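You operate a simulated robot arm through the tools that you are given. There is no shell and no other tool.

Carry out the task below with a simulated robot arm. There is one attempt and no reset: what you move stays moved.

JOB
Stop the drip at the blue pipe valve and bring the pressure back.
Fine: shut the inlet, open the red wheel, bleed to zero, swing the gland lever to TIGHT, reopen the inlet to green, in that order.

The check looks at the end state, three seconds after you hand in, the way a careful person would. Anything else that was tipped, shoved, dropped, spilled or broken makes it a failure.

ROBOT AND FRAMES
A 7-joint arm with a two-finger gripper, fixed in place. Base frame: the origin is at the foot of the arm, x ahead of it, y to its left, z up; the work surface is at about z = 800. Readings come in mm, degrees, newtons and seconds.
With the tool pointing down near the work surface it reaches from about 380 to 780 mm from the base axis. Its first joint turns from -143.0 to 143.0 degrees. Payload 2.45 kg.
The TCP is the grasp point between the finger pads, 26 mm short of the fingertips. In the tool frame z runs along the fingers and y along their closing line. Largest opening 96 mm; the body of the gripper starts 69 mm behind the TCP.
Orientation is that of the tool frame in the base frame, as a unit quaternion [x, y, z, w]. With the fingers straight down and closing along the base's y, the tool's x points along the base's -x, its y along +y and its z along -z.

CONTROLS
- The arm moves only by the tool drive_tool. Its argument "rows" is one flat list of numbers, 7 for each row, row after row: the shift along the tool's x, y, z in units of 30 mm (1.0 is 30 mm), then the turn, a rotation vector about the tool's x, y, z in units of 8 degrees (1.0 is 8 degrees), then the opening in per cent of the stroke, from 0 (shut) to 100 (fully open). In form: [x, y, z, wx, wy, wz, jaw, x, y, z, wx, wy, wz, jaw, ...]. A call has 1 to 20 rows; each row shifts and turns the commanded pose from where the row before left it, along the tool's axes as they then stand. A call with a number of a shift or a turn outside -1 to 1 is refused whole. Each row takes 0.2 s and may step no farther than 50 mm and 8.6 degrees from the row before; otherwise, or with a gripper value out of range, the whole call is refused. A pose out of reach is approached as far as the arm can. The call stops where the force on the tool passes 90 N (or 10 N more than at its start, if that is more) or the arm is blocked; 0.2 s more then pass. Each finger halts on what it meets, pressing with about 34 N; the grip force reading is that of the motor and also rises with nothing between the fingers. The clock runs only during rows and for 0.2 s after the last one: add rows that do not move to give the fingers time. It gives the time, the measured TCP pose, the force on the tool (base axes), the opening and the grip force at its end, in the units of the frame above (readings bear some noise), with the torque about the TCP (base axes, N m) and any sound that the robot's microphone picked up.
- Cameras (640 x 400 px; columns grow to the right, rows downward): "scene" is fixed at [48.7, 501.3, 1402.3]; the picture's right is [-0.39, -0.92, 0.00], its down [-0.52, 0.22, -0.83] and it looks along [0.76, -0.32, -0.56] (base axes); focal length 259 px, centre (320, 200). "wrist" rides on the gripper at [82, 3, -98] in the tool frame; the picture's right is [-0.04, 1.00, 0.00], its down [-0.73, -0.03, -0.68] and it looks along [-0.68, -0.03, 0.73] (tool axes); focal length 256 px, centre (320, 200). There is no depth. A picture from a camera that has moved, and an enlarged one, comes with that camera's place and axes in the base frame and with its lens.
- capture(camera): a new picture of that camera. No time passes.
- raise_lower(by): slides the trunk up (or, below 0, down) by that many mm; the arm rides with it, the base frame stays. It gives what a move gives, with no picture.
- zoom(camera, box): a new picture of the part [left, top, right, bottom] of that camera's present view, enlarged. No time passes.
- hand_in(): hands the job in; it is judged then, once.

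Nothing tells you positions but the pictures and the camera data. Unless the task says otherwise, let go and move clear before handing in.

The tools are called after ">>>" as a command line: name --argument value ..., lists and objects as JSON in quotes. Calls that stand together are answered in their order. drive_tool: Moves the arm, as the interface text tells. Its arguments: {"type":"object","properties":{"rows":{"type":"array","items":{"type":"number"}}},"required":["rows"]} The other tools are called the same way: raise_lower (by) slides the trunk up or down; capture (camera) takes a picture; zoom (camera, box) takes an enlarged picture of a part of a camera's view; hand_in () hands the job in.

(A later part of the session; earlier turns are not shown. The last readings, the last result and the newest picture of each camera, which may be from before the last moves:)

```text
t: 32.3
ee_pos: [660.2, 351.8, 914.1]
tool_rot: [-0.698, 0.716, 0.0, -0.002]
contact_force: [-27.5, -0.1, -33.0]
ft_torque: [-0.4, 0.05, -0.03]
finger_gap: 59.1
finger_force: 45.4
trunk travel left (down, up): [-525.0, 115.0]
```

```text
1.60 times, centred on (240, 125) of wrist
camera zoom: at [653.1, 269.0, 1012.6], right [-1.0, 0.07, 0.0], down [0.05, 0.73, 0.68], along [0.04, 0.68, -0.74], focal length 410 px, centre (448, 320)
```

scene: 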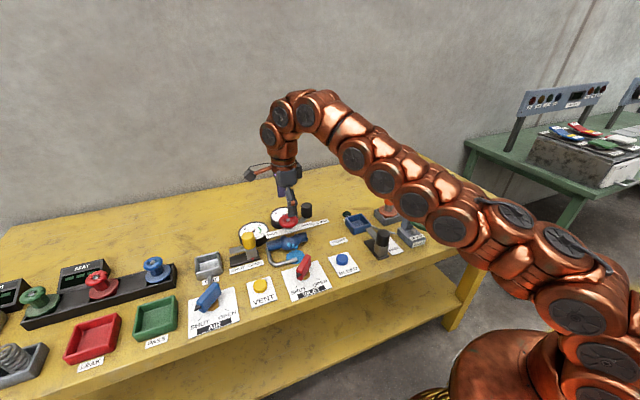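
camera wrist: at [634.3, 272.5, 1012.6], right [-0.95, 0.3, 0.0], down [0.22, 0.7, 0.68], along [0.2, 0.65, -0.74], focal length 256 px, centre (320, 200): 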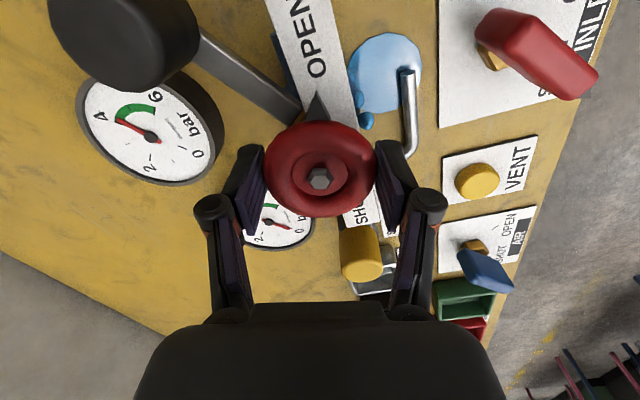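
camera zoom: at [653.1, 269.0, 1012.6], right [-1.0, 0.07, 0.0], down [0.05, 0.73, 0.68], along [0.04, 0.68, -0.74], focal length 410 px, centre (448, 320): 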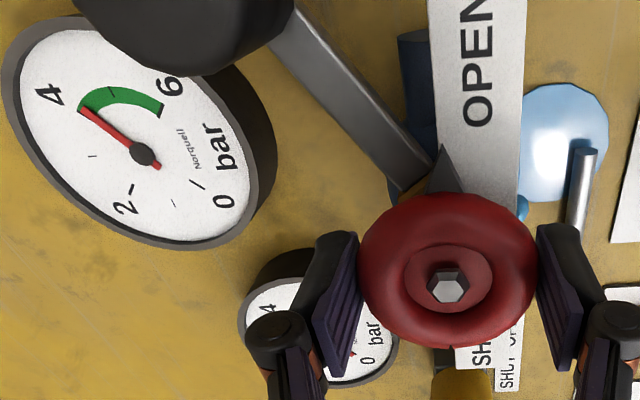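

The pointer now lies along the strip toward OPEN after about 178°, with no stop torque yet but some force building. I'll release to relieve it and inspect.

>>> drive_tool --rows '[0, 0, 0, 0, 0, 0, 92, 0, 0, 0, 0, 0, 0, 92, 0, 0, 0, 0, 0, 0, 92, 0, 0, 0, 0, 0, 0, 92]'

>>> capture --camera "wrist"

>>> zoom --camera "scene" --box '[220, 180, 360, 280]'

```text
t: 33.3
ee_pos: [661.0, 349.1, 916.9]
tool_rot: [-0.697, 0.717, 0.0, 0.0]
contact_force: [0.2, -1.1, -0.3]
ft_torque: [0.0, 0.01, -0.01]
finger_gap: 88.1
finger_force: 0.1
trunk travel left (down, up): [-525.0, 115.0]
```

```text
taken
camera wrist: at [653.9, 267.7, 1014.2], right [-1.0, 0.07, 0.0], down [0.05, 0.73, 0.68], along [0.05, 0.68, -0.73], focal length 256 px, centre (320, 200)
```

wrist: 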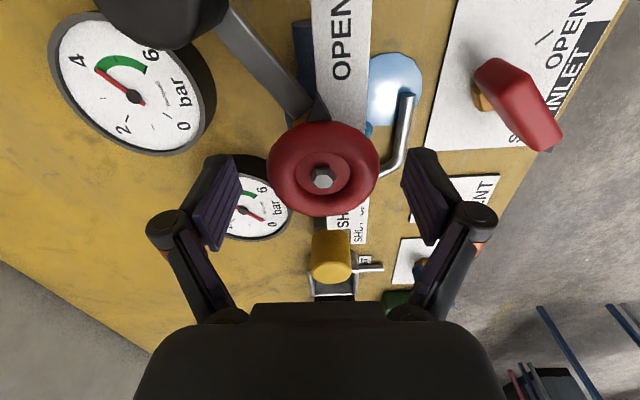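

```text
4.00 times, centred on (290, 230) of scene
camera zoom: at [48.7, 501.3, 1402.3], right [-0.39, -0.92, 0.0], down [-0.52, 0.22, -0.83], along [0.76, -0.32, -0.56], focal length 1036 px, centre (440, 80)
```

zoom: 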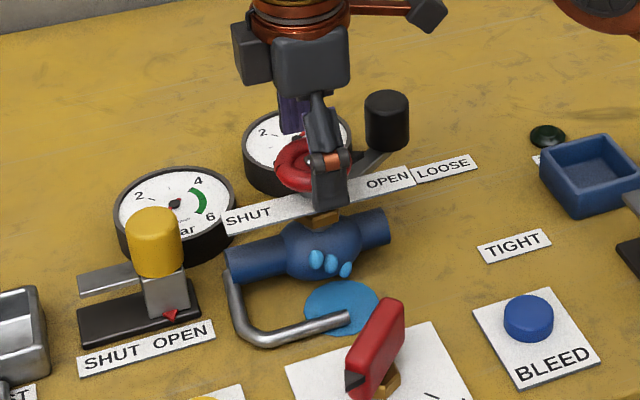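

The pointer rests at OPEN. I'll re-centre, regrip lightly and try a few more degrees to confirm the wheel is at its open stop.

>>> drive_tool --rows '[-0.046, 0.025, 0, 0, 0, 0, 92, 0, 0, 0, 0, 0, 0, 50, 0, 0, 0, 0, 0, 0, 50, 0, 0, 0, 0, 0, 0, 50, 0, 0, 0, 0, 0, 0, 50, 0, 0, 0, 0, 0, -0.5, 50, 0, 0, 0, 0, 0, -0.5, 50, 0, 0, 0, 0, 0, 0, 50]'

>>> capture --camera "wrist"

```text
t: 35.1
ee_pos: [660.1, 351.9, 917.1]
tool_rot: [0.746, -0.666, 0.0, -0.001]
contact_force: [-4.5, 3.1, 5.4]
ft_torque: [0.38, 0.16, -0.56]
finger_gap: 59.0
finger_force: 45.2
trunk travel left (down, up): [-525.0, 115.0]
```

```text
taken
camera wrist: at [663.6, 269.9, 1014.0], right [-1.0, -0.07, 0.0], down [-0.05, 0.73, 0.68], along [-0.05, 0.68, -0.73], focal length 256 px, centre (320, 200)
```

wrist: 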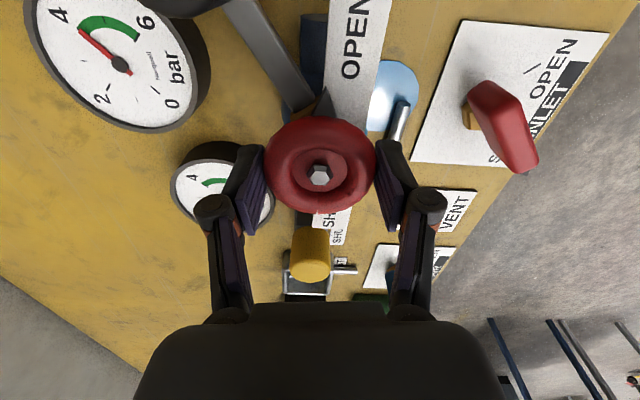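

Torque rose to 0.56 N·m as the tool slipped, so the wheel is at its OPEN stop. I'll release, rise and rotate the wrist back, ready for the BLEED button.

>>> drive_tool --rows '[0, 0, 0, 0, 0, 0, 95, 0, 0, 0, 0, 0, 0, 95, 0, 0, 0, 0, 0, 0, 95, 0, 0, -0.9, 0, 0, 0, 95, 0, 0, -0.9, 0, 0, 0, 95, 0, 0, -0.9, 0, 0, 0, 95]'

>>> capture --camera "wrist"

```text
t: 36.5
ee_pos: [651.9, 346.9, 988.4]
tool_rot: [0.746, -0.666, 0.001, 0.001]
contact_force: [-0.1, 0.3, 0.3]
ft_torque: [-0.01, 0.0, 0.03]
finger_gap: 91.1
finger_force: 0.0
out of reach, approached as far as the arm can: row 6
trunk travel left (down, up): [-525.0, 115.0]
```

```text
taken
camera wrist: at [655.4, 264.7, 1086.1], right [-1.0, -0.07, 0.0], down [-0.05, 0.73, 0.68], along [-0.05, 0.68, -0.73], focal length 256 px, centre (320, 200)
```

wrist: 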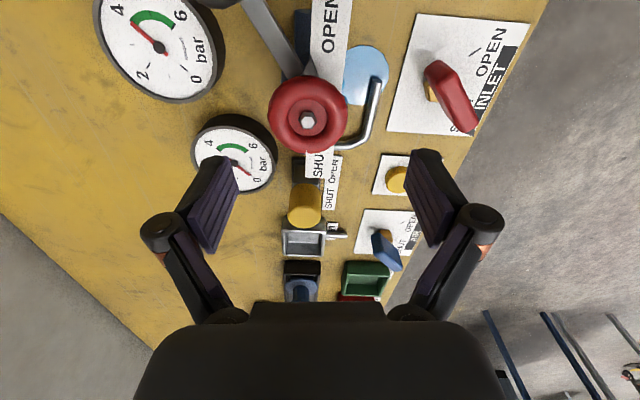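

At this radius the height limit is about z 988. I'll move back over the BLEED button and rotate the wrist so the camera can see the pressure gauge while I press.

>>> drive_tool --rows '[0.691, 0.944, 0, 0, 0, 0, 95, 0.691, 0.944, 0, 0, 0, 0, 95, 0.691, 0.944, 0, 0, 0, 0, 50, 0.691, 0.944, 0, 0, 0, 0, 0, 0.691, 0.944, 0, 0, 0, 0, 0, 0, 0, 0, 0, 0, 1, 0, 0, 0, 0, 0, 0, 1, 0, 0, 0, 0, 0, 0, 1, 0, 0, 0, 0, 0, 0, 1, 0, 0, 0, 0, 0, 0, 1, 0, 0, 0, 0, 0, 0, 1, 0, 0, 0, 0, 0, 0, 1, 0, 0, 0, 0, 0, 0, 1, 0, 0, 0, 0, 0, 0, 1, 0, 0, 0, 0, 0, 0, 1, 0, 0, 0, 0, 0, 0, 1, 0, 0, 0, 0, 0, 0, 1, 0, 0, 0, 0, 0, 0, 1, 0]'

>>> capture --camera "wrist"

>>> capture --camera "scene"

```text
t: 40.3
ee_pos: [523.8, 227.1, 989.4]
tool_rot: [0.067, 0.998, -0.001, 0.0]
contact_force: [0.5, 0.0, 0.6]
ft_torque: [-0.01, -0.02, -0.02]
finger_gap: 0.0
finger_force: 28.9
trunk travel left (down, up): [-525.0, 115.0]
```

```text
taken
camera wrist: at [441.9, 239.9, 1087.5], right [0.17, 0.98, 0.0], down [0.72, -0.13, 0.68], along [0.67, -0.12, -0.73], focal length 256 px, centre (320, 200)
```

wrist: 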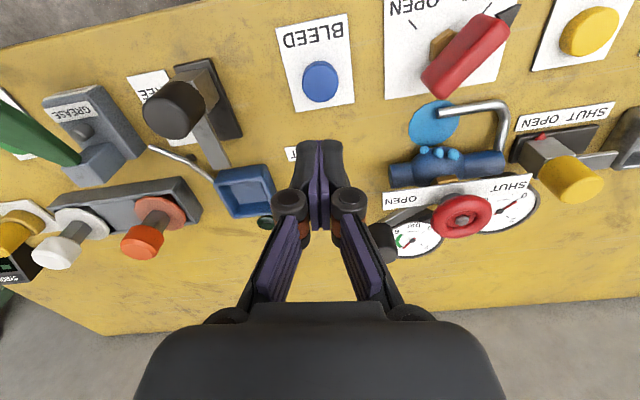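

```text
taken
```

scene: 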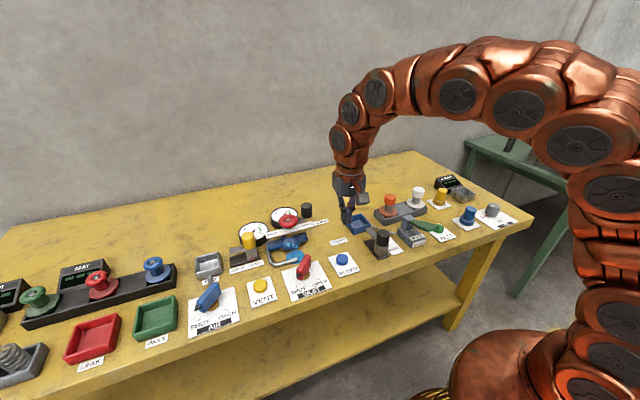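

BLEED is directly below, at about (526.5, 226, 820). I'll turn a little more for gauge visibility, then descend with closed fingers to just above the button.

>>> drive_tool --rows '[-0.083, -0.02, 0, 0, 0, 0.92, 0, 0, 0, 0, 0, 0, 0.92, 0, 0, 0, 0, 0, 0, 0.92, 0, 0, 0, 0.88, 0, 0, 0, 0, 0, 0, 0.88, 0, 0, 0, 0, 0, 0, 0.88, 0, 0, 0, 0, 0, 0, 0.88, 0, 0, 0, 0, 0, 0, 0.7, 0, 0, 0, 0, 0, 0, 0, 0, 0, 0, 0]'

>>> capture --camera "wrist"

>>> zoom --camera "scene" --box '[230, 190, 400, 300]'

```text
t: 42.3
ee_pos: [527.5, 225.6, 863.4]
tool_rot: [0.256, 0.967, -0.001, 0.0]
contact_force: [-0.6, 0.1, 0.3]
ft_torque: [0.01, -0.05, 0.03]
finger_gap: 0.1
finger_force: 28.1
trunk travel left (down, up): [-525.0, 115.0]
```

```text
taken
camera wrist: at [456.7, 268.0, 960.9], right [0.53, 0.85, 0.0], down [0.62, -0.39, 0.68], along [0.58, -0.36, -0.73], focal length 256 px, centre (320, 200)
```

wrist: 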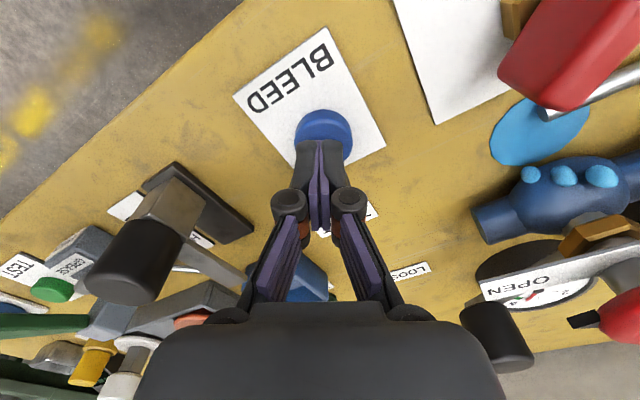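

```text
3.64 times, centred on (315, 245) of scene
camera zoom: at [48.7, 501.3, 1402.3], right [-0.39, -0.92, 0.0], down [-0.52, 0.22, -0.83], along [0.76, -0.32, -0.56], focal length 942 px, centre (338, 36)
```

zoom: 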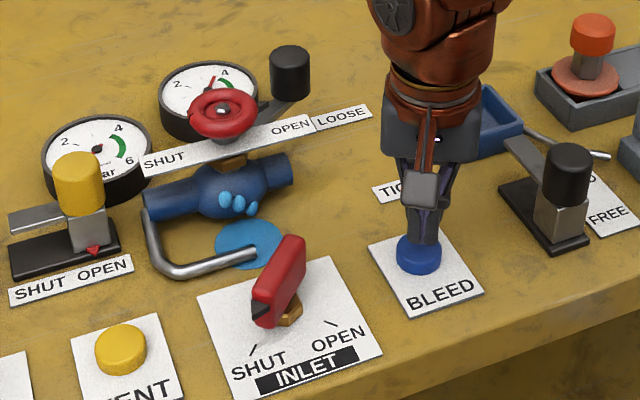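

The fingertips are above the button and the scene camera sees the gauge. I'll press down gently in small steps.

>>> drive_tool --rows '[0, 0, 0.15, 0, 0, 0, 0, 0, 0, 0.15, 0, 0, 0, 0, 0, 0, 0.15, 0, 0, 0, 0, 0, 0, 0.1, 0, 0, 0, 0, 0, 0, 0.1, 0, 0, 0, 0]'

>>> zoom --camera "scene" --box '[240, 195, 310, 245]'

```text
t: 43.5
ee_pos: [526.5, 226.1, 843.3]
tool_rot: [0.256, 0.967, 0.0, 0.0]
contact_force: [-0.5, 0.8, 0.5]
ft_torque: [-0.02, 0.02, 0.01]
finger_gap: 6.1
finger_force: 28.4
trunk travel left (down, up): [-525.0, 115.0]
```

```text
8.00 times, centred on (275, 220) of scene
camera zoom: at [48.7, 501.3, 1402.3], right [-0.39, -0.92, 0.0], down [-0.52, 0.22, -0.83], along [0.76, -0.32, -0.56], focal length 2073 px, centre (680, 40)
```

zoom: 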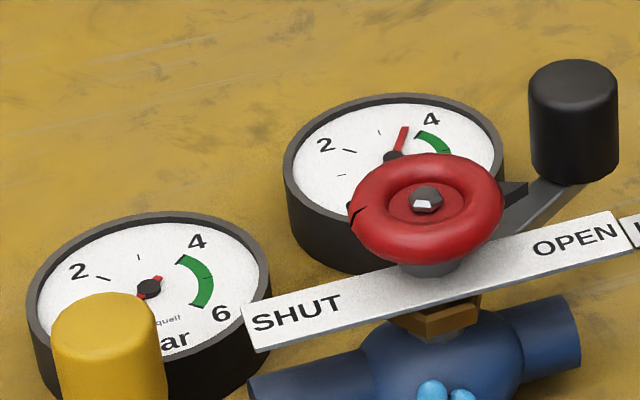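

The finger gap opened to 6 mm with no contact force, which is odd. I'll look before pressing further.

>>> zoom --camera "wrist" --box '[220, 60, 420, 260]'

>>> zoom --camera "scene" --box '[310, 210, 390, 290]'

```text
2.00 times, centred on (320, 160) of wrist
camera zoom: at [454.9, 268.0, 940.6], right [0.53, 0.85, 0.0], down [0.62, -0.39, 0.68], along [0.58, -0.36, -0.73], focal length 512 px, centre (320, 280)
```

zoom: 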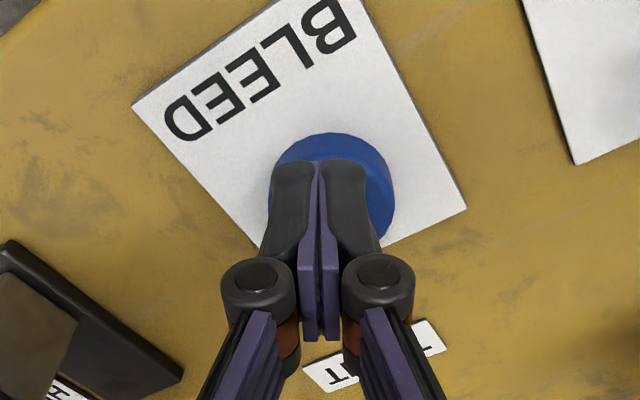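

```text
5.00 times, centred on (350, 250) of scene
camera zoom: at [48.7, 501.3, 1402.3], right [-0.39, -0.92, 0.0], down [-0.52, 0.22, -0.83], along [0.76, -0.32, -0.56], focal length 1295 px, centre (170, -50)
```

zoom: 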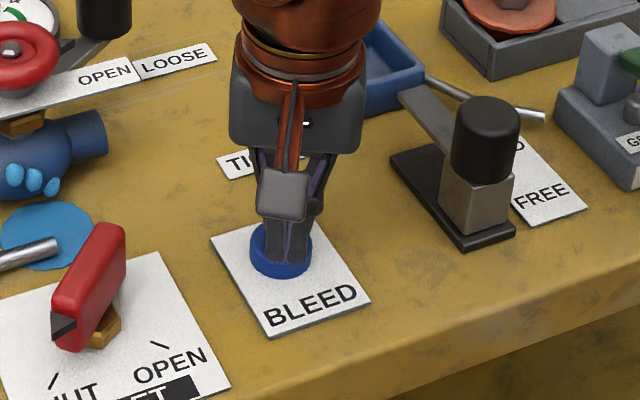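

The fingertips appear to be just touching the button. I'll press a little further and check the force.

>>> drive_tool --rows '[0, 0, 0.08, 0, 0, 0, 0, 0, 0, 0.08, 0, 0, 0, 0, 0, 0, 0, 0, 0, 0, 0]'

>>> zoom --camera "scene" --box '[240, 195, 310, 245]'

```text
t: 44.3
ee_pos: [524.7, 227.2, 837.8]
tool_rot: [0.255, 0.967, -0.001, 0.001]
contact_force: [-1.0, -1.4, 2.8]
ft_torque: [-0.03, 0.02, -0.03]
finger_gap: 6.1
finger_force: 28.0
trunk travel left (down, up): [-525.0, 115.0]
heard: click
```

```text
8.00 times, centred on (275, 220) of scene
camera zoom: at [48.7, 501.3, 1402.3], right [-0.39, -0.92, 0.0], down [-0.52, 0.22, -0.83], along [0.76, -0.32, -0.56], focal length 2073 px, centre (680, 40)
```

zoom: 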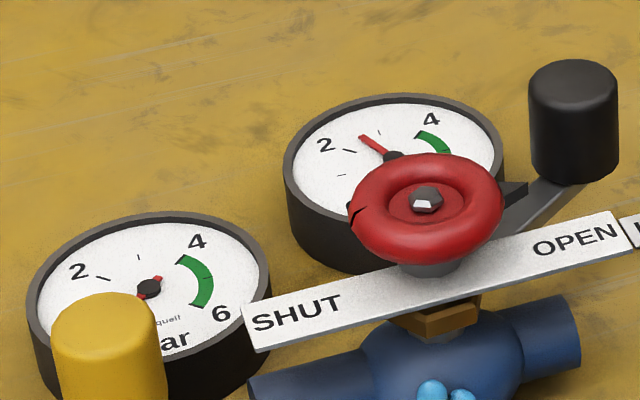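

There was a click and the pressure is dropping, now about 2.4. I'll hold the button down.

>>> drive_tool --rows '[0, 0, 0.03, 0, 0, 0, 0, 0, 0, 0, 0, 0, 0, 0, 0, 0, 0, 0, 0, 0, 0, 0, 0, 0, 0, 0, 0, 0, 0, 0, 0, 0, 0, 0, 0, 0, 0, 0, 0, 0, 0, 0, 0, 0, 0, 0, 0, 0, 0, 0, 0, 0, 0, 0, 0, 0]'

>>> zoom --camera "scene" --box '[240, 195, 310, 245]'

```text
t: 46.1
ee_pos: [526.2, 225.5, 838.0]
tool_rot: [0.257, 0.967, 0.001, 0.0]
contact_force: [0.3, 0.0, 3.3]
ft_torque: [0.01, 0.0, -0.04]
finger_gap: 5.8
finger_force: 28.3
trunk travel left (down, up): [-525.0, 115.0]
```

```text
8.00 times, centred on (275, 220) of scene
camera zoom: at [48.7, 501.3, 1402.3], right [-0.39, -0.92, 0.0], down [-0.52, 0.22, -0.83], along [0.76, -0.32, -0.56], focal length 2073 px, centre (680, 40)
```

zoom: 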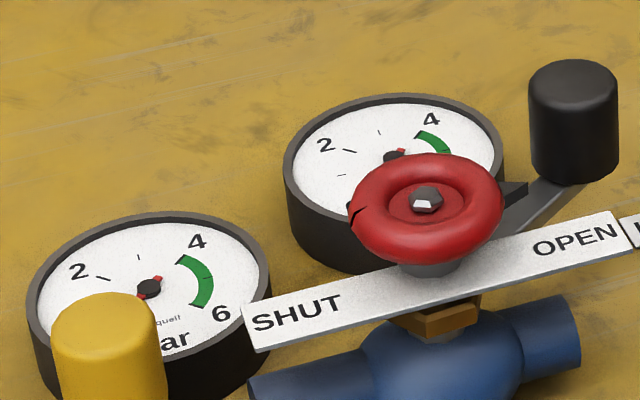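

The needle has swung down behind the wheel toward zero and the drip has stopped. I'll hold a bit longer to be sure it's fully bled.

>>> drive_tool --rows '[0, 0, 0, 0, 0, 0, 0, 0, 0, 0, 0, 0, 0, 0, 0, 0, 0, 0, 0, 0, 0, 0, 0, 0, 0, 0, 0, 0, 0, 0, 0, 0, 0, 0, 0, 0, 0, 0, 0, 0, 0, 0, 0, 0, 0, 0, 0, 0, 0, 0, 0, 0, 0, 0, 0, 0, 0, 0, 0, 0, 0, 0, 0, 0, 0, 0, 0, 0, 0, 0]'

>>> zoom --camera "scene" --box '[220, 190, 390, 300]'

>>> capture --camera "wrist"

```text
t: 48.3
ee_pos: [526.0, 226.5, 837.6]
tool_rot: [0.256, 0.967, 0.0, 0.0]
contact_force: [-0.5, -0.7, 3.1]
ft_torque: [0.04, 0.01, 0.01]
finger_gap: 6.1
finger_force: 29.1
trunk travel left (down, up): [-525.0, 115.0]
```

```text
3.64 times, centred on (305, 245) of scene
camera zoom: at [48.7, 501.3, 1402.3], right [-0.39, -0.92, 0.0], down [-0.52, 0.22, -0.83], along [0.76, -0.32, -0.56], focal length 942 px, centre (374, 36)
```

zoom: 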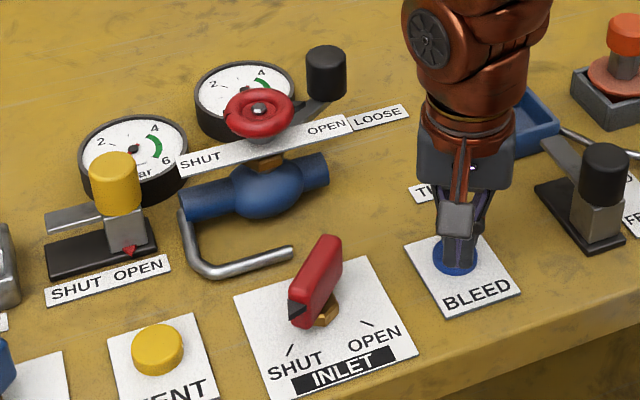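

```text
taken
camera wrist: at [455.0, 268.5, 935.2], right [0.53, 0.85, 0.0], down [0.62, -0.39, 0.68], along [0.58, -0.36, -0.73], focal length 256 px, centre (320, 200)
```

wrist: 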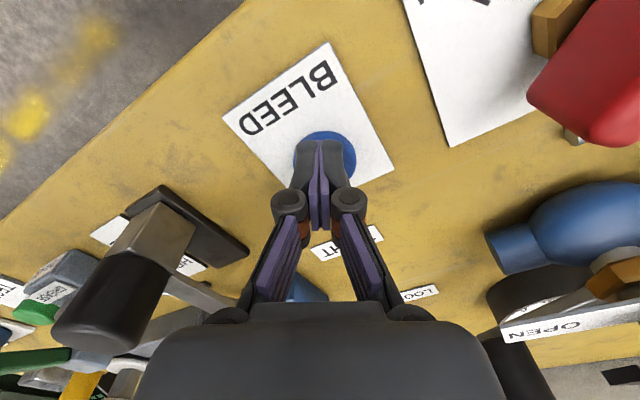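

The pressure is bled off and the drips and puddle are gone. I'll raise the trunk 100 mm to lift off the button and gain reach for the gland lever.

>>> raise_lower --by 100

>>> zoom --camera "scene" --box '[240, 195, 310, 245]'

>>> capture --camera "wrist"

```text
t: 49.6
ee_pos: [526.7, 226.7, 937.7]
tool_rot: [0.256, 0.967, 0.0, -0.001]
contact_force: [-0.1, -0.1, -0.4]
ft_torque: [-0.01, 0.03, -0.03]
finger_gap: 0.1
finger_force: 28.5
trunk travel left (down, up): [-625.0, 15.0]
```

```text
8.00 times, centred on (275, 220) of scene
camera zoom: at [48.7, 501.3, 1402.3], right [-0.39, -0.92, 0.0], down [-0.52, 0.22, -0.83], along [0.76, -0.32, -0.56], focal length 2073 px, centre (680, 40)
```

zoom: 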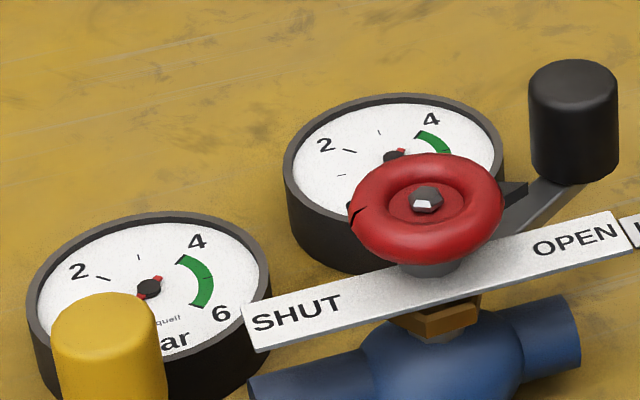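

```text
taken
camera wrist: at [455.1, 268.5, 1035.1], right [0.53, 0.85, 0.0], down [0.62, -0.39, 0.68], along [0.58, -0.36, -0.73], focal length 256 px, centre (320, 200)
```

wrist: 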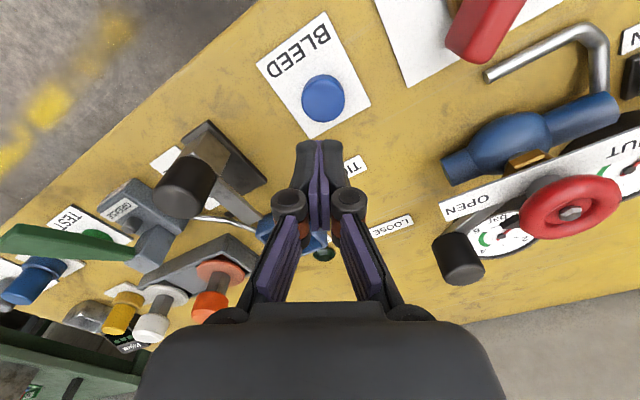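

Lifted clear, and this view shows the pressure gauge. I'll check that it reads zero.

>>> zoom --camera "wrist" --box '[420, 170, 640, 300]'

```text
2.91 times, centred on (530, 235) of wrist
camera zoom: at [455.1, 268.5, 1035.1], right [0.53, 0.85, 0.0], down [0.62, -0.39, 0.68], along [0.58, -0.36, -0.73], focal length 745 px, centre (-291, 98)
```

zoom: 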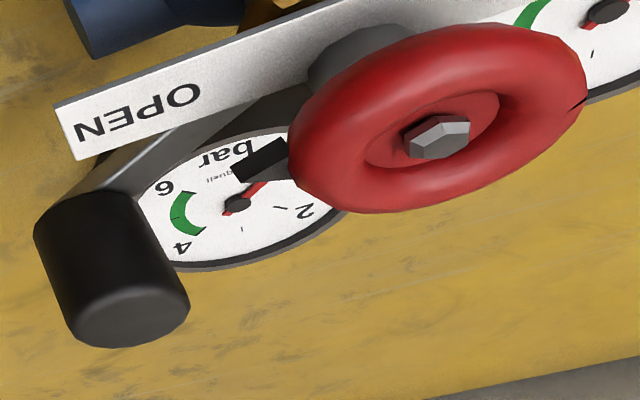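

The needle has dropped to zero. Next I'll rotate the gripper to close roughly along x and move above the gland lever's black knob.

>>> drive_tool --rows '[0, 0, -0.3, 0, 0, 0.9, 75, 0, 0, -0.2, 0, 0, 0.9, 75, 0, 0, 0, 0, 0, 0.9, 75, 0, 0, 0, 0, 0, 0.9, 75, 0, 0, 0, 0, 0, 0.9, 75, 0, 0, 0, 0, 0, 0.9, 75, 0, 0, 0, 0, 0, 0.89, 75, 0.036, 0.927, 0, 0, 0, 0, 75, 0.036, 0.927, 0, 0, 0, 0, 75, 0.036, 0.927, 0, 0, 0, 0, 75, 0.036, 0.927, 0, 0, 0, 0, 75, 0.036, 0.927, 0, 0, 0, 0, 75, 0.036, 0.927, 0, 0, 0, 0, 75, 0.036, 0.9, 0, 0, 0, 0, 75, 0, 0, 0, 0, 0, 0, 75]'

>>> capture --camera "wrist"

>>> zoom --camera "scene" --box '[230, 160, 390, 270]'

```text
t: 52.9
ee_pos: [717.1, 267.2, 950.1]
tool_rot: [0.643, 0.766, 0.001, 0.0]
contact_force: [0.3, 0.3, -0.4]
ft_torque: [0.0, 0.04, 0.0]
finger_gap: 71.9
finger_force: 0.0
trunk travel left (down, up): [-625.0, 15.0]
```

```text
taken
camera wrist: at [703.7, 347.4, 1048.1], right [0.99, 0.13, 0.0], down [0.1, -0.73, 0.68], along [0.09, -0.67, -0.73], focal length 256 px, centre (320, 200)
```

wrist: 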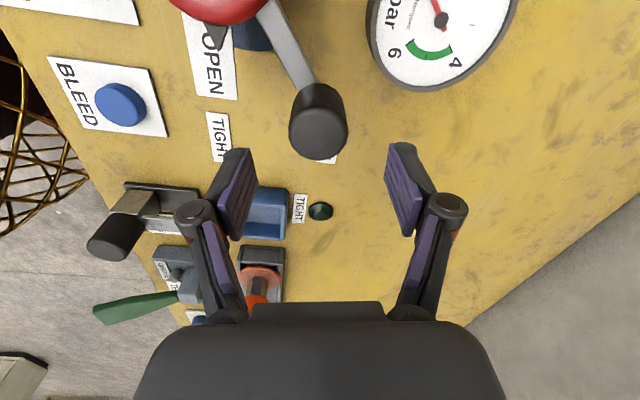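

```text
3.64 times, centred on (310, 215) of scene
camera zoom: at [48.7, 501.3, 1402.3], right [-0.39, -0.92, 0.0], down [-0.52, 0.22, -0.83], along [0.76, -0.32, -0.56], focal length 942 px, centre (356, 146)
```

zoom: 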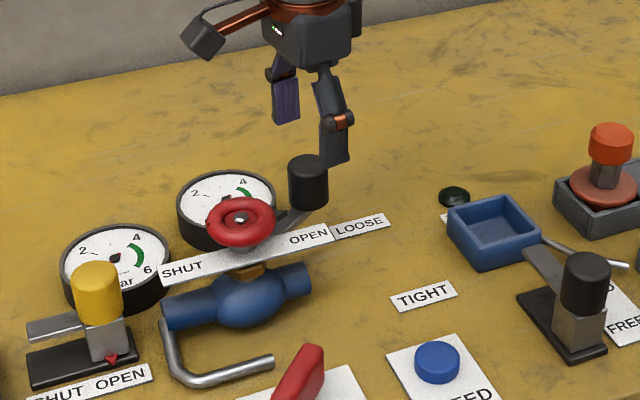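

The knob is nearly under the TCP, about 2 mm off. I'll zoom in on the gauge needle and knob before descending.

>>> zoom --camera "wrist" --box '[360, 0, 520, 100]'

>>> zoom --camera "wrist" --box '[240, 60, 400, 200]'

```text
4.00 times, centred on (440, 50) of wrist
camera zoom: at [703.7, 347.4, 1048.1], right [0.99, 0.13, 0.0], down [0.1, -0.73, 0.68], along [0.09, -0.67, -0.73], focal length 1024 px, centre (-160, 800)
```

zoom: 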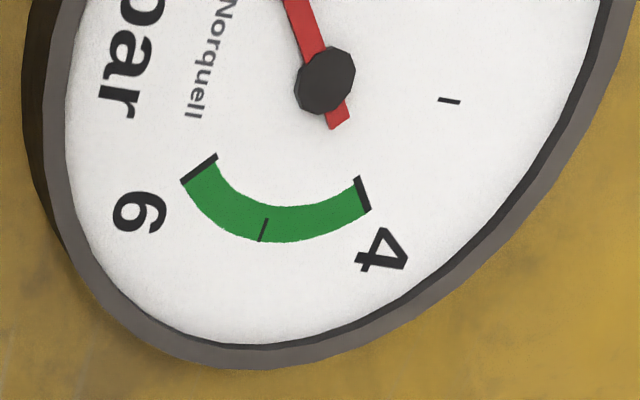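

```text
2.86 times, centred on (320, 130) of wrist
camera zoom: at [703.7, 347.4, 1048.1], right [0.99, 0.13, 0.0], down [0.1, -0.73, 0.68], along [0.09, -0.67, -0.73], focal length 731 px, centre (320, 400)
```

zoom: 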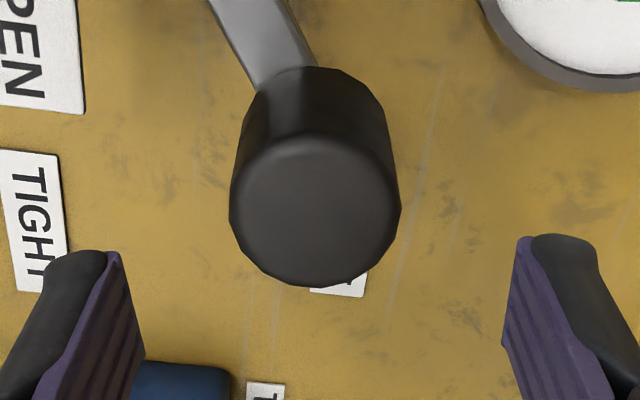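

The needle lies exactly on zero, judging by the tail alignment. I'll shift onto the knob, descend to z ≈ 893 and close on it.

>>> drive_tool --rows '[0.143, -0.043, 0, 0, 0, 0, 75, 0, 0, 0.7, 0, 0, 0, 75, 0, 0, 0.7, 0, 0, 0, 75, 0, 0, 0.5, 0, 0, 0, 75, 0, 0, 0, 0, 0, 0, 75]'

>>> capture --camera "wrist"

>>> zoom --camera "scene" --box '[250, 170, 350, 240]'

```text
t: 54.0
ee_pos: [713.2, 271.7, 893.4]
tool_rot: [0.643, 0.766, 0.0, 0.0]
contact_force: [-0.1, -0.1, -0.3]
ft_torque: [0.03, 0.0, 0.01]
finger_gap: 71.9
finger_force: 0.0
trunk travel left (down, up): [-625.0, 15.0]
```

```text
taken
camera wrist: at [701.3, 351.6, 991.2], right [0.99, 0.13, 0.0], down [0.1, -0.73, 0.68], along [0.09, -0.67, -0.73], focal length 256 px, centre (320, 200)
```

wrist: 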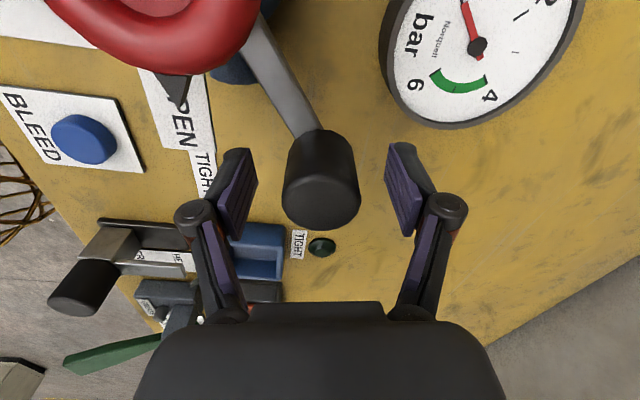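

```text
5.71 times, centred on (300, 205) of scene
camera zoom: at [48.7, 501.3, 1402.3], right [-0.39, -0.92, 0.0], down [-0.52, 0.22, -0.83], along [0.76, -0.32, -0.56], focal length 1480 px, centre (434, 171)
```

zoom: 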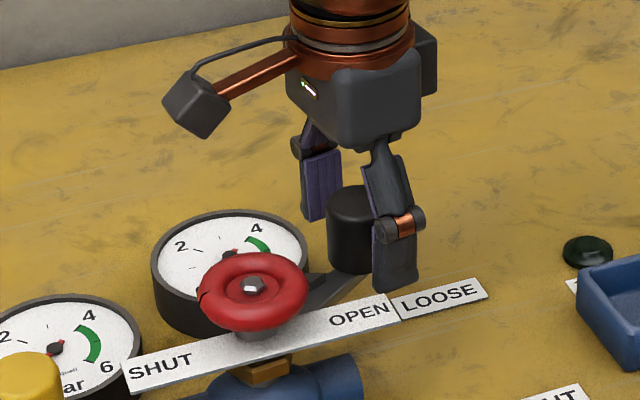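

The knob is well centred between the fingers. I'll close on it.

>>> drive_tool --rows '[0, 0, 0, 0, 0, 0, 25, 0, 0, 0, 0, 0, 0, 25, 0, 0, 0, 0, 0, 0, 25, 0, 0, 0, 0, 0, 0, 25]'

```text
t: 55.0
ee_pos: [713.4, 271.3, 894.9]
tool_rot: [0.643, 0.766, 0.0, 0.0]
contact_force: [0.0, -0.5, 1.5]
ft_torque: [-0.06, -0.04, 0.0]
finger_gap: 36.7
finger_force: 44.5
trunk travel left (down, up): [-625.0, 15.0]
```

It's gripped at 36.7 mm. I'll swing the lever clockwise along its arc around the valve stem, starting with the first 16°.

>>> drive_tool --rows '[-0.0824, -0.2044, 0, 0, 0, 0, 25, -0.068, -0.2096, 0, 0, 0, 0, 25, -0.0534, -0.2135, 0, 0, 0, 0, 25, -0.0385, -0.2173, 0, 0, 0, 0, 25]'

>>> capture --camera "wrist"

```text
t: 56.0
ee_pos: [692.6, 258.4, 894.3]
tool_rot: [0.644, 0.765, 0.0, 0.0]
contact_force: [12.4, -5.3, -5.2]
ft_torque: [-0.03, -0.36, -0.8]
finger_gap: 36.9
finger_force: 44.9
trunk travel left (down, up): [-625.0, 15.0]
```

```text
taken
camera wrist: at [680.0, 338.9, 991.7], right [0.99, 0.13, 0.0], down [0.1, -0.73, 0.68], along [0.09, -0.67, -0.73], focal length 256 px, centre (320, 200)
```

wrist: 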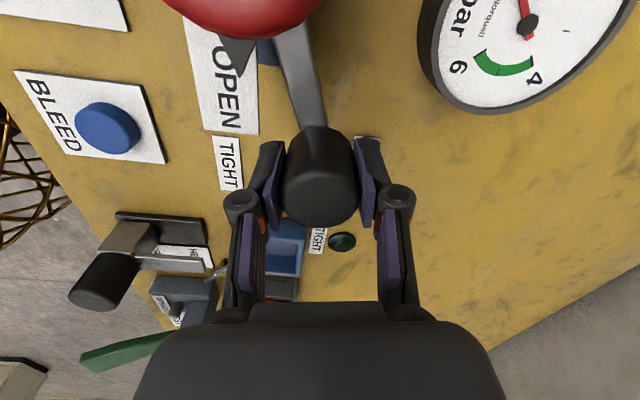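

The lever is swinging with only about 12 N. Continuing along the arc.

>>> drive_tool --rows '[-0.023, -0.219, 0, 0, 0, 0, 25, -0.0075, -0.2203, 0, 0, 0, 0, 25, 0.0076, -0.22, 0, 0, 0, 0, 25, 0.0231, -0.2193, 0, 0, 0, 0, 25]'

>>> capture --camera "wrist"

```text
t: 57.0
ee_pos: [664.9, 256.2, 895.5]
tool_rot: [0.642, 0.767, -0.001, 0.0]
contact_force: [3.8, -0.7, 1.3]
ft_torque: [0.09, -0.03, -0.33]
finger_gap: 37.1
finger_force: 45.0
trunk travel left (down, up): [-625.0, 15.0]
```

```text
taken
camera wrist: at [651.7, 335.8, 992.5], right [0.99, 0.13, 0.0], down [0.1, -0.73, 0.68], along [0.09, -0.67, -0.73], focal length 256 px, centre (320, 200)
```

wrist: 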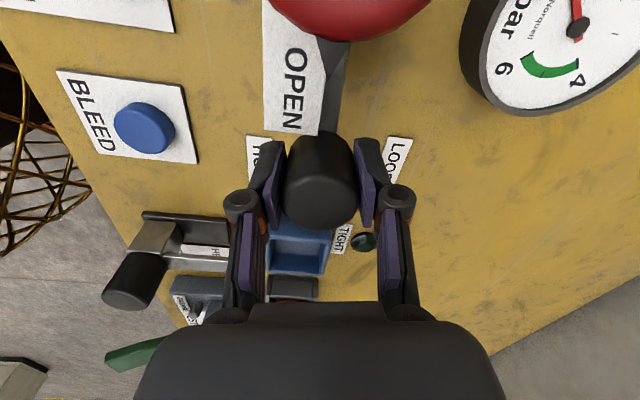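

The right finger will pass close to the strip's end, so from here I'll rotate the gripper together with the lever to keep clearance.

>>> drive_tool --rows '[0.0382, -0.2167, 0, 0, 0, 0.5, 25, 0.0382, -0.2167, 0, 0, 0, 0.6, 25]'

>>> capture --camera "wrist"

>>> zoom --camera "scene" --box '[250, 170, 390, 270]'

```text
t: 57.6
ee_pos: [651.0, 255.8, 896.7]
tool_rot: [0.699, 0.715, 0.0, -0.001]
contact_force: [-7.9, -2.2, 1.5]
ft_torque: [-0.03, 0.42, 0.71]
finger_gap: 36.7
finger_force: 44.9
trunk travel left (down, up): [-625.0, 15.0]
```

```text
taken
camera wrist: at [650.1, 337.0, 992.4], right [1.0, -0.02, 0.0], down [-0.01, -0.73, 0.68], along [-0.01, -0.68, -0.73], focal length 256 px, centre (320, 200)
```

wrist: 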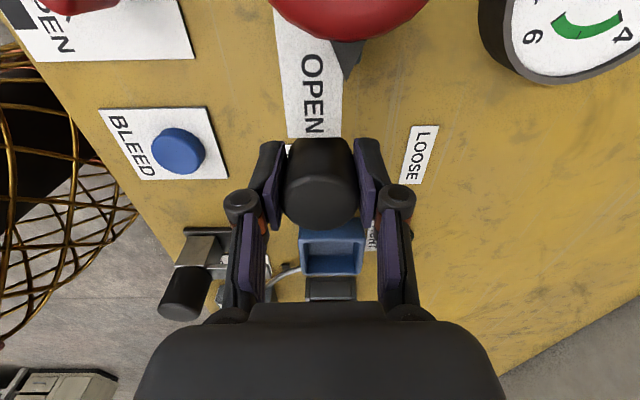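

```text
4.00 times, centred on (320, 220) of scene
camera zoom: at [48.7, 501.3, 1402.3], right [-0.39, -0.92, 0.0], down [-0.52, 0.22, -0.83], along [0.76, -0.32, -0.56], focal length 1036 px, centre (320, 120)
```

zoom: 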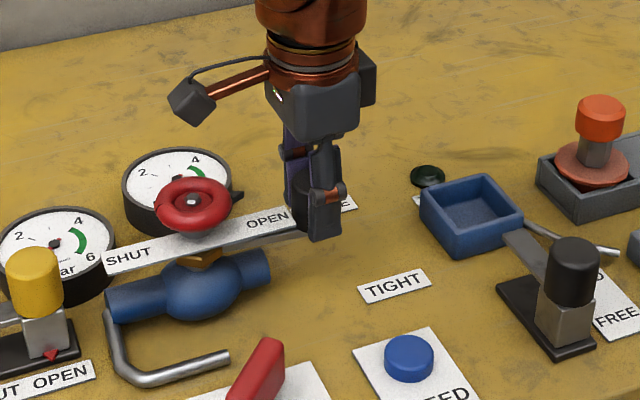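

The knob is at about −96° around the stem with no stop yet. I'll continue toward the TIGHT label in small steps, watching for the end stop.

>>> drive_tool --rows '[0.0382, -0.2167, 0, 0, 0, 0.5, 25, 0.0382, -0.2167, 0, 0, 0, 0.5, 25, 0, 0, 0, 0, 0, 0, 25]'

>>> capture --camera "wrist"

```text
t: 58.5
ee_pos: [637.4, 258.5, 895.6]
tool_rot: [0.748, 0.664, 0.0, -0.001]
contact_force: [-1.9, -2.8, -6.1]
ft_torque: [0.68, -0.12, 0.08]
finger_gap: 36.7
finger_force: 44.9
trunk travel left (down, up): [-625.0, 15.0]
```

```text
taken
camera wrist: at [649.0, 338.0, 992.4], right [0.99, -0.16, 0.0], down [-0.12, -0.72, 0.68], along [-0.11, -0.67, -0.73], focal length 256 px, centre (320, 200)
```

wrist: 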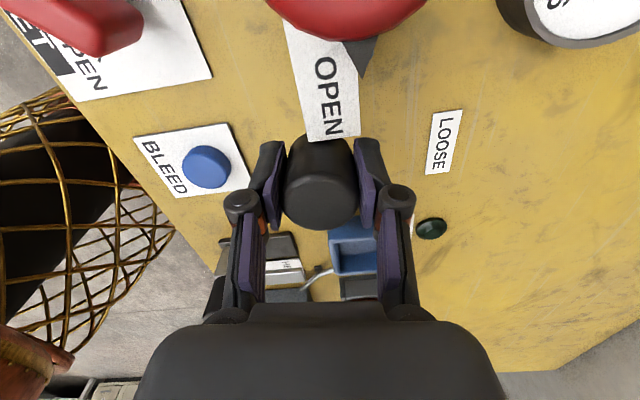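

No stop yet at −104°; the TIGHT label lies at about −107°. I'll continue another 8°, still watching the force.

>>> drive_tool --rows '[0.0382, -0.2167, 0, 0, 0, 0.4, 25, 0.0382, -0.2167, 0, 0, 0, 0.4, 25, 0, 0, 0, 0, 0, 0, 25]'

>>> capture --camera "wrist"

>>> zoom --camera "scene" --box '[250, 170, 390, 270]'

```text
t: 59.2
ee_pos: [624.3, 262.1, 894.8]
tool_rot: [0.784, 0.621, 0.0, 0.0]
contact_force: [3.1, 7.9, -8.4]
ft_torque: [0.23, -0.02, 0.06]
finger_gap: 36.5
finger_force: 44.8
trunk travel left (down, up): [-625.0, 15.0]
```

```text
taken
camera wrist: at [644.6, 339.7, 992.5], right [0.96, -0.27, 0.0], down [-0.2, -0.71, 0.68], along [-0.18, -0.65, -0.73], focal length 256 px, centre (320, 200)
```

wrist: 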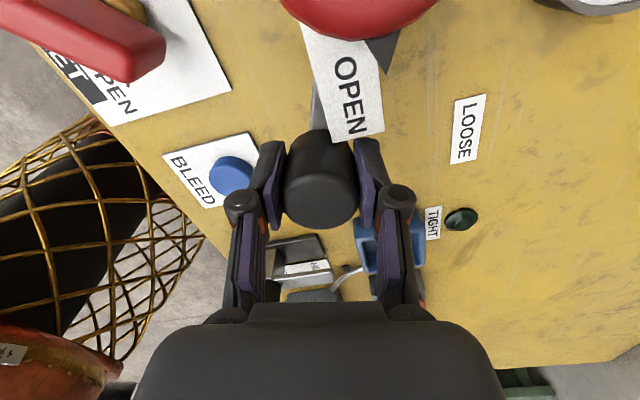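

```text
4.00 times, centred on (320, 220) of scene
camera zoom: at [48.7, 501.3, 1402.3], right [-0.39, -0.92, 0.0], down [-0.52, 0.22, -0.83], along [0.76, -0.32, -0.56], focal length 1036 px, centre (320, 120)
```

zoom: 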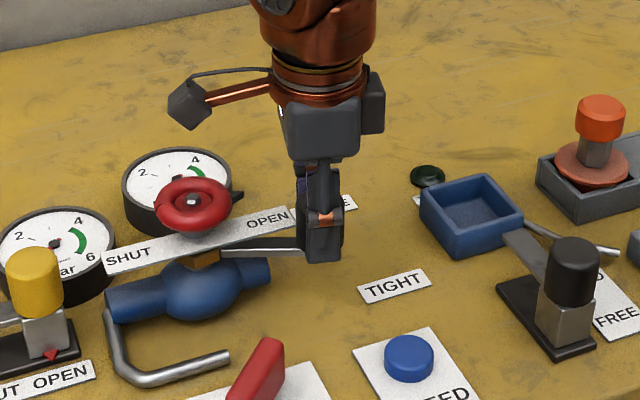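

The lever is at about −112°, just past the TIGHT label's direction. I'll try one more small step to feel for the stop.

>>> drive_tool --rows '[0.03, -0.16, 0, 0, 0, 0.3, 25, 0, 0, 0, 0, 0, 0, 25]'

```text
t: 59.9
ee_pos: [619.9, 264.0, 894.7]
tool_rot: [0.796, 0.605, 0.001, 0.0]
contact_force: [2.6, 6.2, -3.8]
ft_torque: [-0.03, -0.02, -0.02]
finger_gap: 36.8
finger_force: 44.6
trunk travel left (down, up): [-625.0, 15.0]
```

Still free. One more small step.

>>> drive_tool --rows '[0.03, -0.16, 0, 0, 0, 0.3, 25, 0, 0, 0, 0, 0, 0, 25]'

>>> capture --camera "wrist"

>>> zoom --camera "scene" --box '[250, 170, 390, 270]'

```text
t: 60.5
ee_pos: [619.5, 264.8, 895.2]
tool_rot: [0.809, 0.587, 0.001, 0.0]
contact_force: [16.0, -4.4, -6.4]
ft_torque: [-0.7, -0.48, 0.45]
finger_gap: 36.7
finger_force: 45.3
trunk travel left (down, up): [-625.0, 15.0]
```

```text
taken
camera wrist: at [645.5, 339.9, 992.6], right [0.94, -0.35, 0.0], down [-0.26, -0.69, 0.68], along [-0.24, -0.64, -0.73], focal length 256 px, centre (320, 200)
```

wrist: 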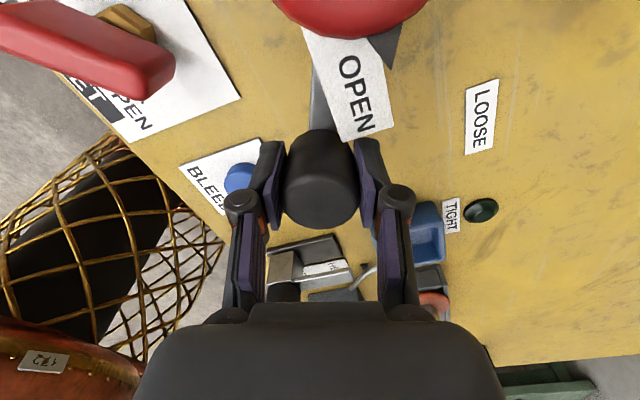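

```text
4.00 times, centred on (320, 220) of scene
camera zoom: at [48.7, 501.3, 1402.3], right [-0.39, -0.92, 0.0], down [-0.52, 0.22, -0.83], along [0.76, -0.32, -0.56], focal length 1036 px, centre (320, 120)
```

zoom: 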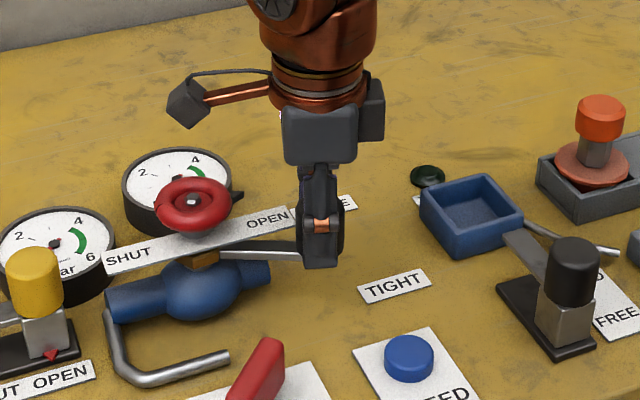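

The lever stopped moving and force built up, so it's at the TIGHT stop. I'll open the jaws and rise straight up.

>>> drive_tool --rows '[0, 0, 0, 0, 0, 0, 60, 0, 0, 0, 0, 0, 0, 65, 0, 0, 0, 0, 0, 0, 65, 0, 0, -0.7, 0, 0, 0, 65, 0, 0, -0.8, 0, 0, 0, 65, 0, 0, -0.8, 0, 0, 0, 65, 0, 0, -0.7, 0, 0, 0, 65]'

>>> capture --camera "wrist"

>>> zoom --camera "scene" --box '[220, 180, 390, 290]'

```text
t: 62.0
ee_pos: [615.1, 266.0, 984.9]
tool_rot: [0.809, 0.588, -0.001, 0.0]
contact_force: [0.4, 0.0, 0.4]
ft_torque: [0.0, 0.0, 0.01]
finger_gap: 62.6
finger_force: 0.2
trunk travel left (down, up): [-625.0, 15.0]
```

```text
taken
camera wrist: at [641.8, 341.3, 1082.3], right [0.94, -0.35, 0.0], down [-0.25, -0.69, 0.68], along [-0.24, -0.64, -0.73], focal length 256 px, centre (320, 200)
```

wrist: 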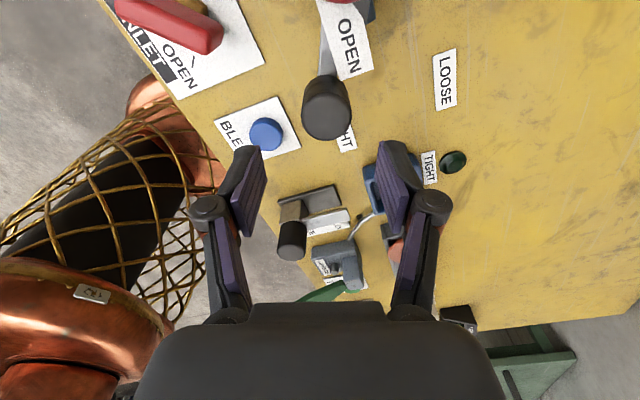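

```text
3.64 times, centred on (305, 235) of scene
camera zoom: at [48.7, 501.3, 1402.3], right [-0.39, -0.92, 0.0], down [-0.52, 0.22, -0.83], along [0.76, -0.32, -0.56], focal length 942 px, centre (374, 73)
```

zoom: 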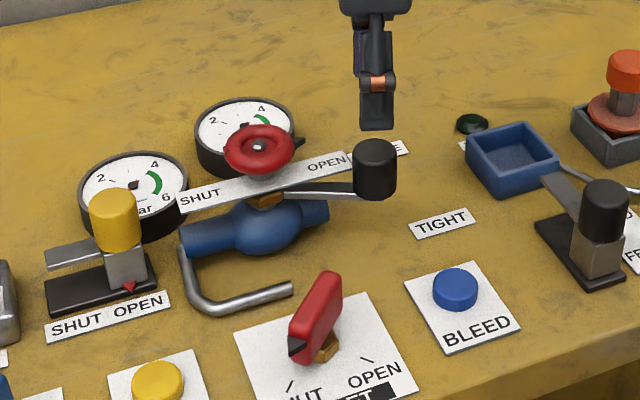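

The lever now points at TIGHT. Next I'll go back to the INLET knob with the gripper rotated to match the bar at SHUT.

>>> drive_tool --rows '[0, 0, 0, 0, 0, -0.875, 65, 0, 0, 0, 0, 0, -0.875, 65, 0, 0, 0, 0, 0, -0.875, 65, 0, 0, 0, 0, 0, -0.875, 65, 0, 0, 0, 0, 0, -0.875, 65, 0, 0, 0, 0, 0, -0.875, 65, 0, 0, 0, 0, 0, -0.875, 65, 0, 0, 0, 0, 0, -0.875, 65, 0, 0, 0, 0, 0, -0.875, 65, 0.816, -0.019, 0, 0, 0, 0, 65, 0.816, -0.019, 0, 0, 0, 0, 65, 0.816, -0.019, 0, 0, 0, 0, 55, 0.816, -0.019, 0, 0, 0, 0, 55, 0.816, -0.019, 0, 0, 0, 0, 55, 0, 0, 0.8, 0, 0, 0, 55, 0, 0, 0, 0, 0, 0, 55]'

>>> capture --camera "wrist"

```text
t: 65.5
ee_pos: [528.0, 349.6, 963.7]
tool_rot: [0.383, 0.924, 0.0, 0.001]
contact_force: [0.6, -0.6, 0.5]
ft_torque: [-0.01, -0.03, 0.05]
finger_gap: 53.0
finger_force: 0.1
trunk travel left (down, up): [-625.0, 15.0]
```

```text
taken
camera wrist: at [470.2, 408.6, 1060.1], right [0.73, 0.68, 0.0], down [0.5, -0.54, 0.68], along [0.46, -0.5, -0.73], focal length 256 px, centre (320, 200)
```

wrist: 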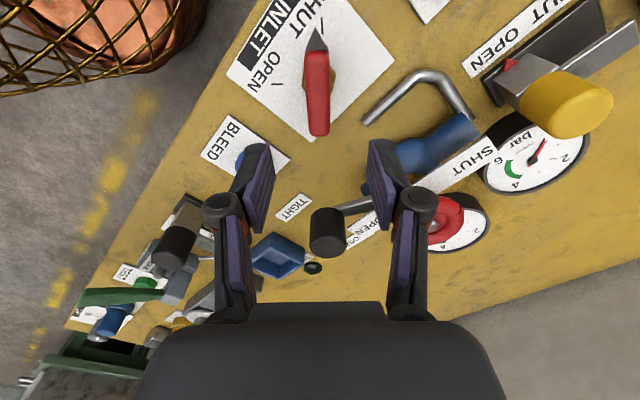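

The bar is aligned between the fingers. I'll descend onto it and grip.

>>> drive_tool --rows '[0, 0, 0.95, 0, 0, 0, 50, 0, 0, 0.95, 0, 0, 0, 50, 0, 0, 0.95, 0, 0, 0, 50, 0, 0, 0.93, 0, 0, 0, 50, 0, 0, 0, 0, 0, 0, 50]'

>>> capture --camera "wrist"

```text
t: 66.7
ee_pos: [528.3, 352.4, 849.7]
tool_rot: [0.383, 0.924, 0.001, 0.0]
contact_force: [-0.1, 0.4, 0.5]
ft_torque: [-0.03, 0.03, 0.02]
finger_gap: 48.2
finger_force: 0.1
trunk travel left (down, up): [-625.0, 15.0]
```

```text
taken
camera wrist: at [471.1, 411.1, 946.4], right [0.73, 0.68, 0.0], down [0.5, -0.54, 0.68], along [0.46, -0.5, -0.73], focal length 256 px, centre (320, 200)
```

wrist: 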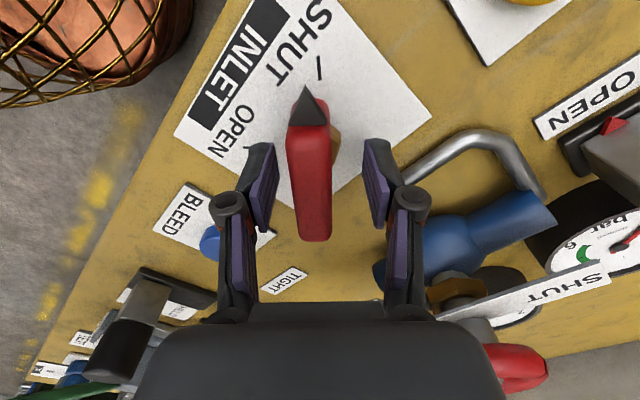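

The bar sits about 4 mm left of centre. I'll correct that and close on it, then start turning toward OPEN.

>>> drive_tool --rows '[0, -0.12, 0, 0, 0, 0, 50, 0, 0, 0, 0, 0, 0, 10, 0, 0, 0, 0, 0, 0, 10, 0, 0, 0, 0, 0, 0, 10]'

>>> drive_tool --rows '[0, 0, 0, 0, 0, -0.7, 10, 0, 0, 0, 0, 0, -0.7, 10, 0, 0, 0, 0, 0, -0.7, 10, 0, 0, 0, 0, 0, -0.7, 10]'

>>> capture --camera "wrist"

```text
t: 67.7
ee_pos: [525.7, 347.8, 848.8]
tool_rot: [0.382, 0.924, 0.001, 0.0]
contact_force: [1.2, 1.5, -1.5]
ft_torque: [0.03, -0.12, 0.0]
finger_gap: 18.9
finger_force: 38.3
trunk travel left (down, up): [-625.0, 15.0]
```

```text
t: 68.7
ee_pos: [526.2, 349.7, 849.2]
tool_rot: [0.195, 0.981, 0.001, 0.0]
contact_force: [3.4, 14.0, 4.0]
ft_torque: [0.8, 1.03, -0.01]
finger_gap: 18.8
finger_force: 44.1
trunk travel left (down, up): [-625.0, 15.0]
```

```text
taken
camera wrist: at [449.9, 382.9, 946.4], right [0.42, 0.91, 0.0], down [0.67, -0.31, 0.68], along [0.62, -0.28, -0.73], focal length 256 px, centre (320, 200)
```

wrist: 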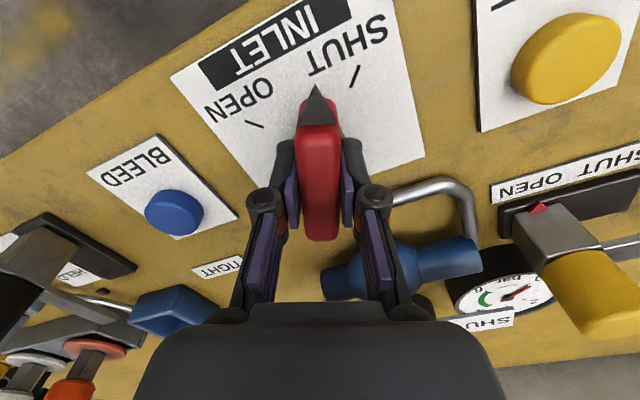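

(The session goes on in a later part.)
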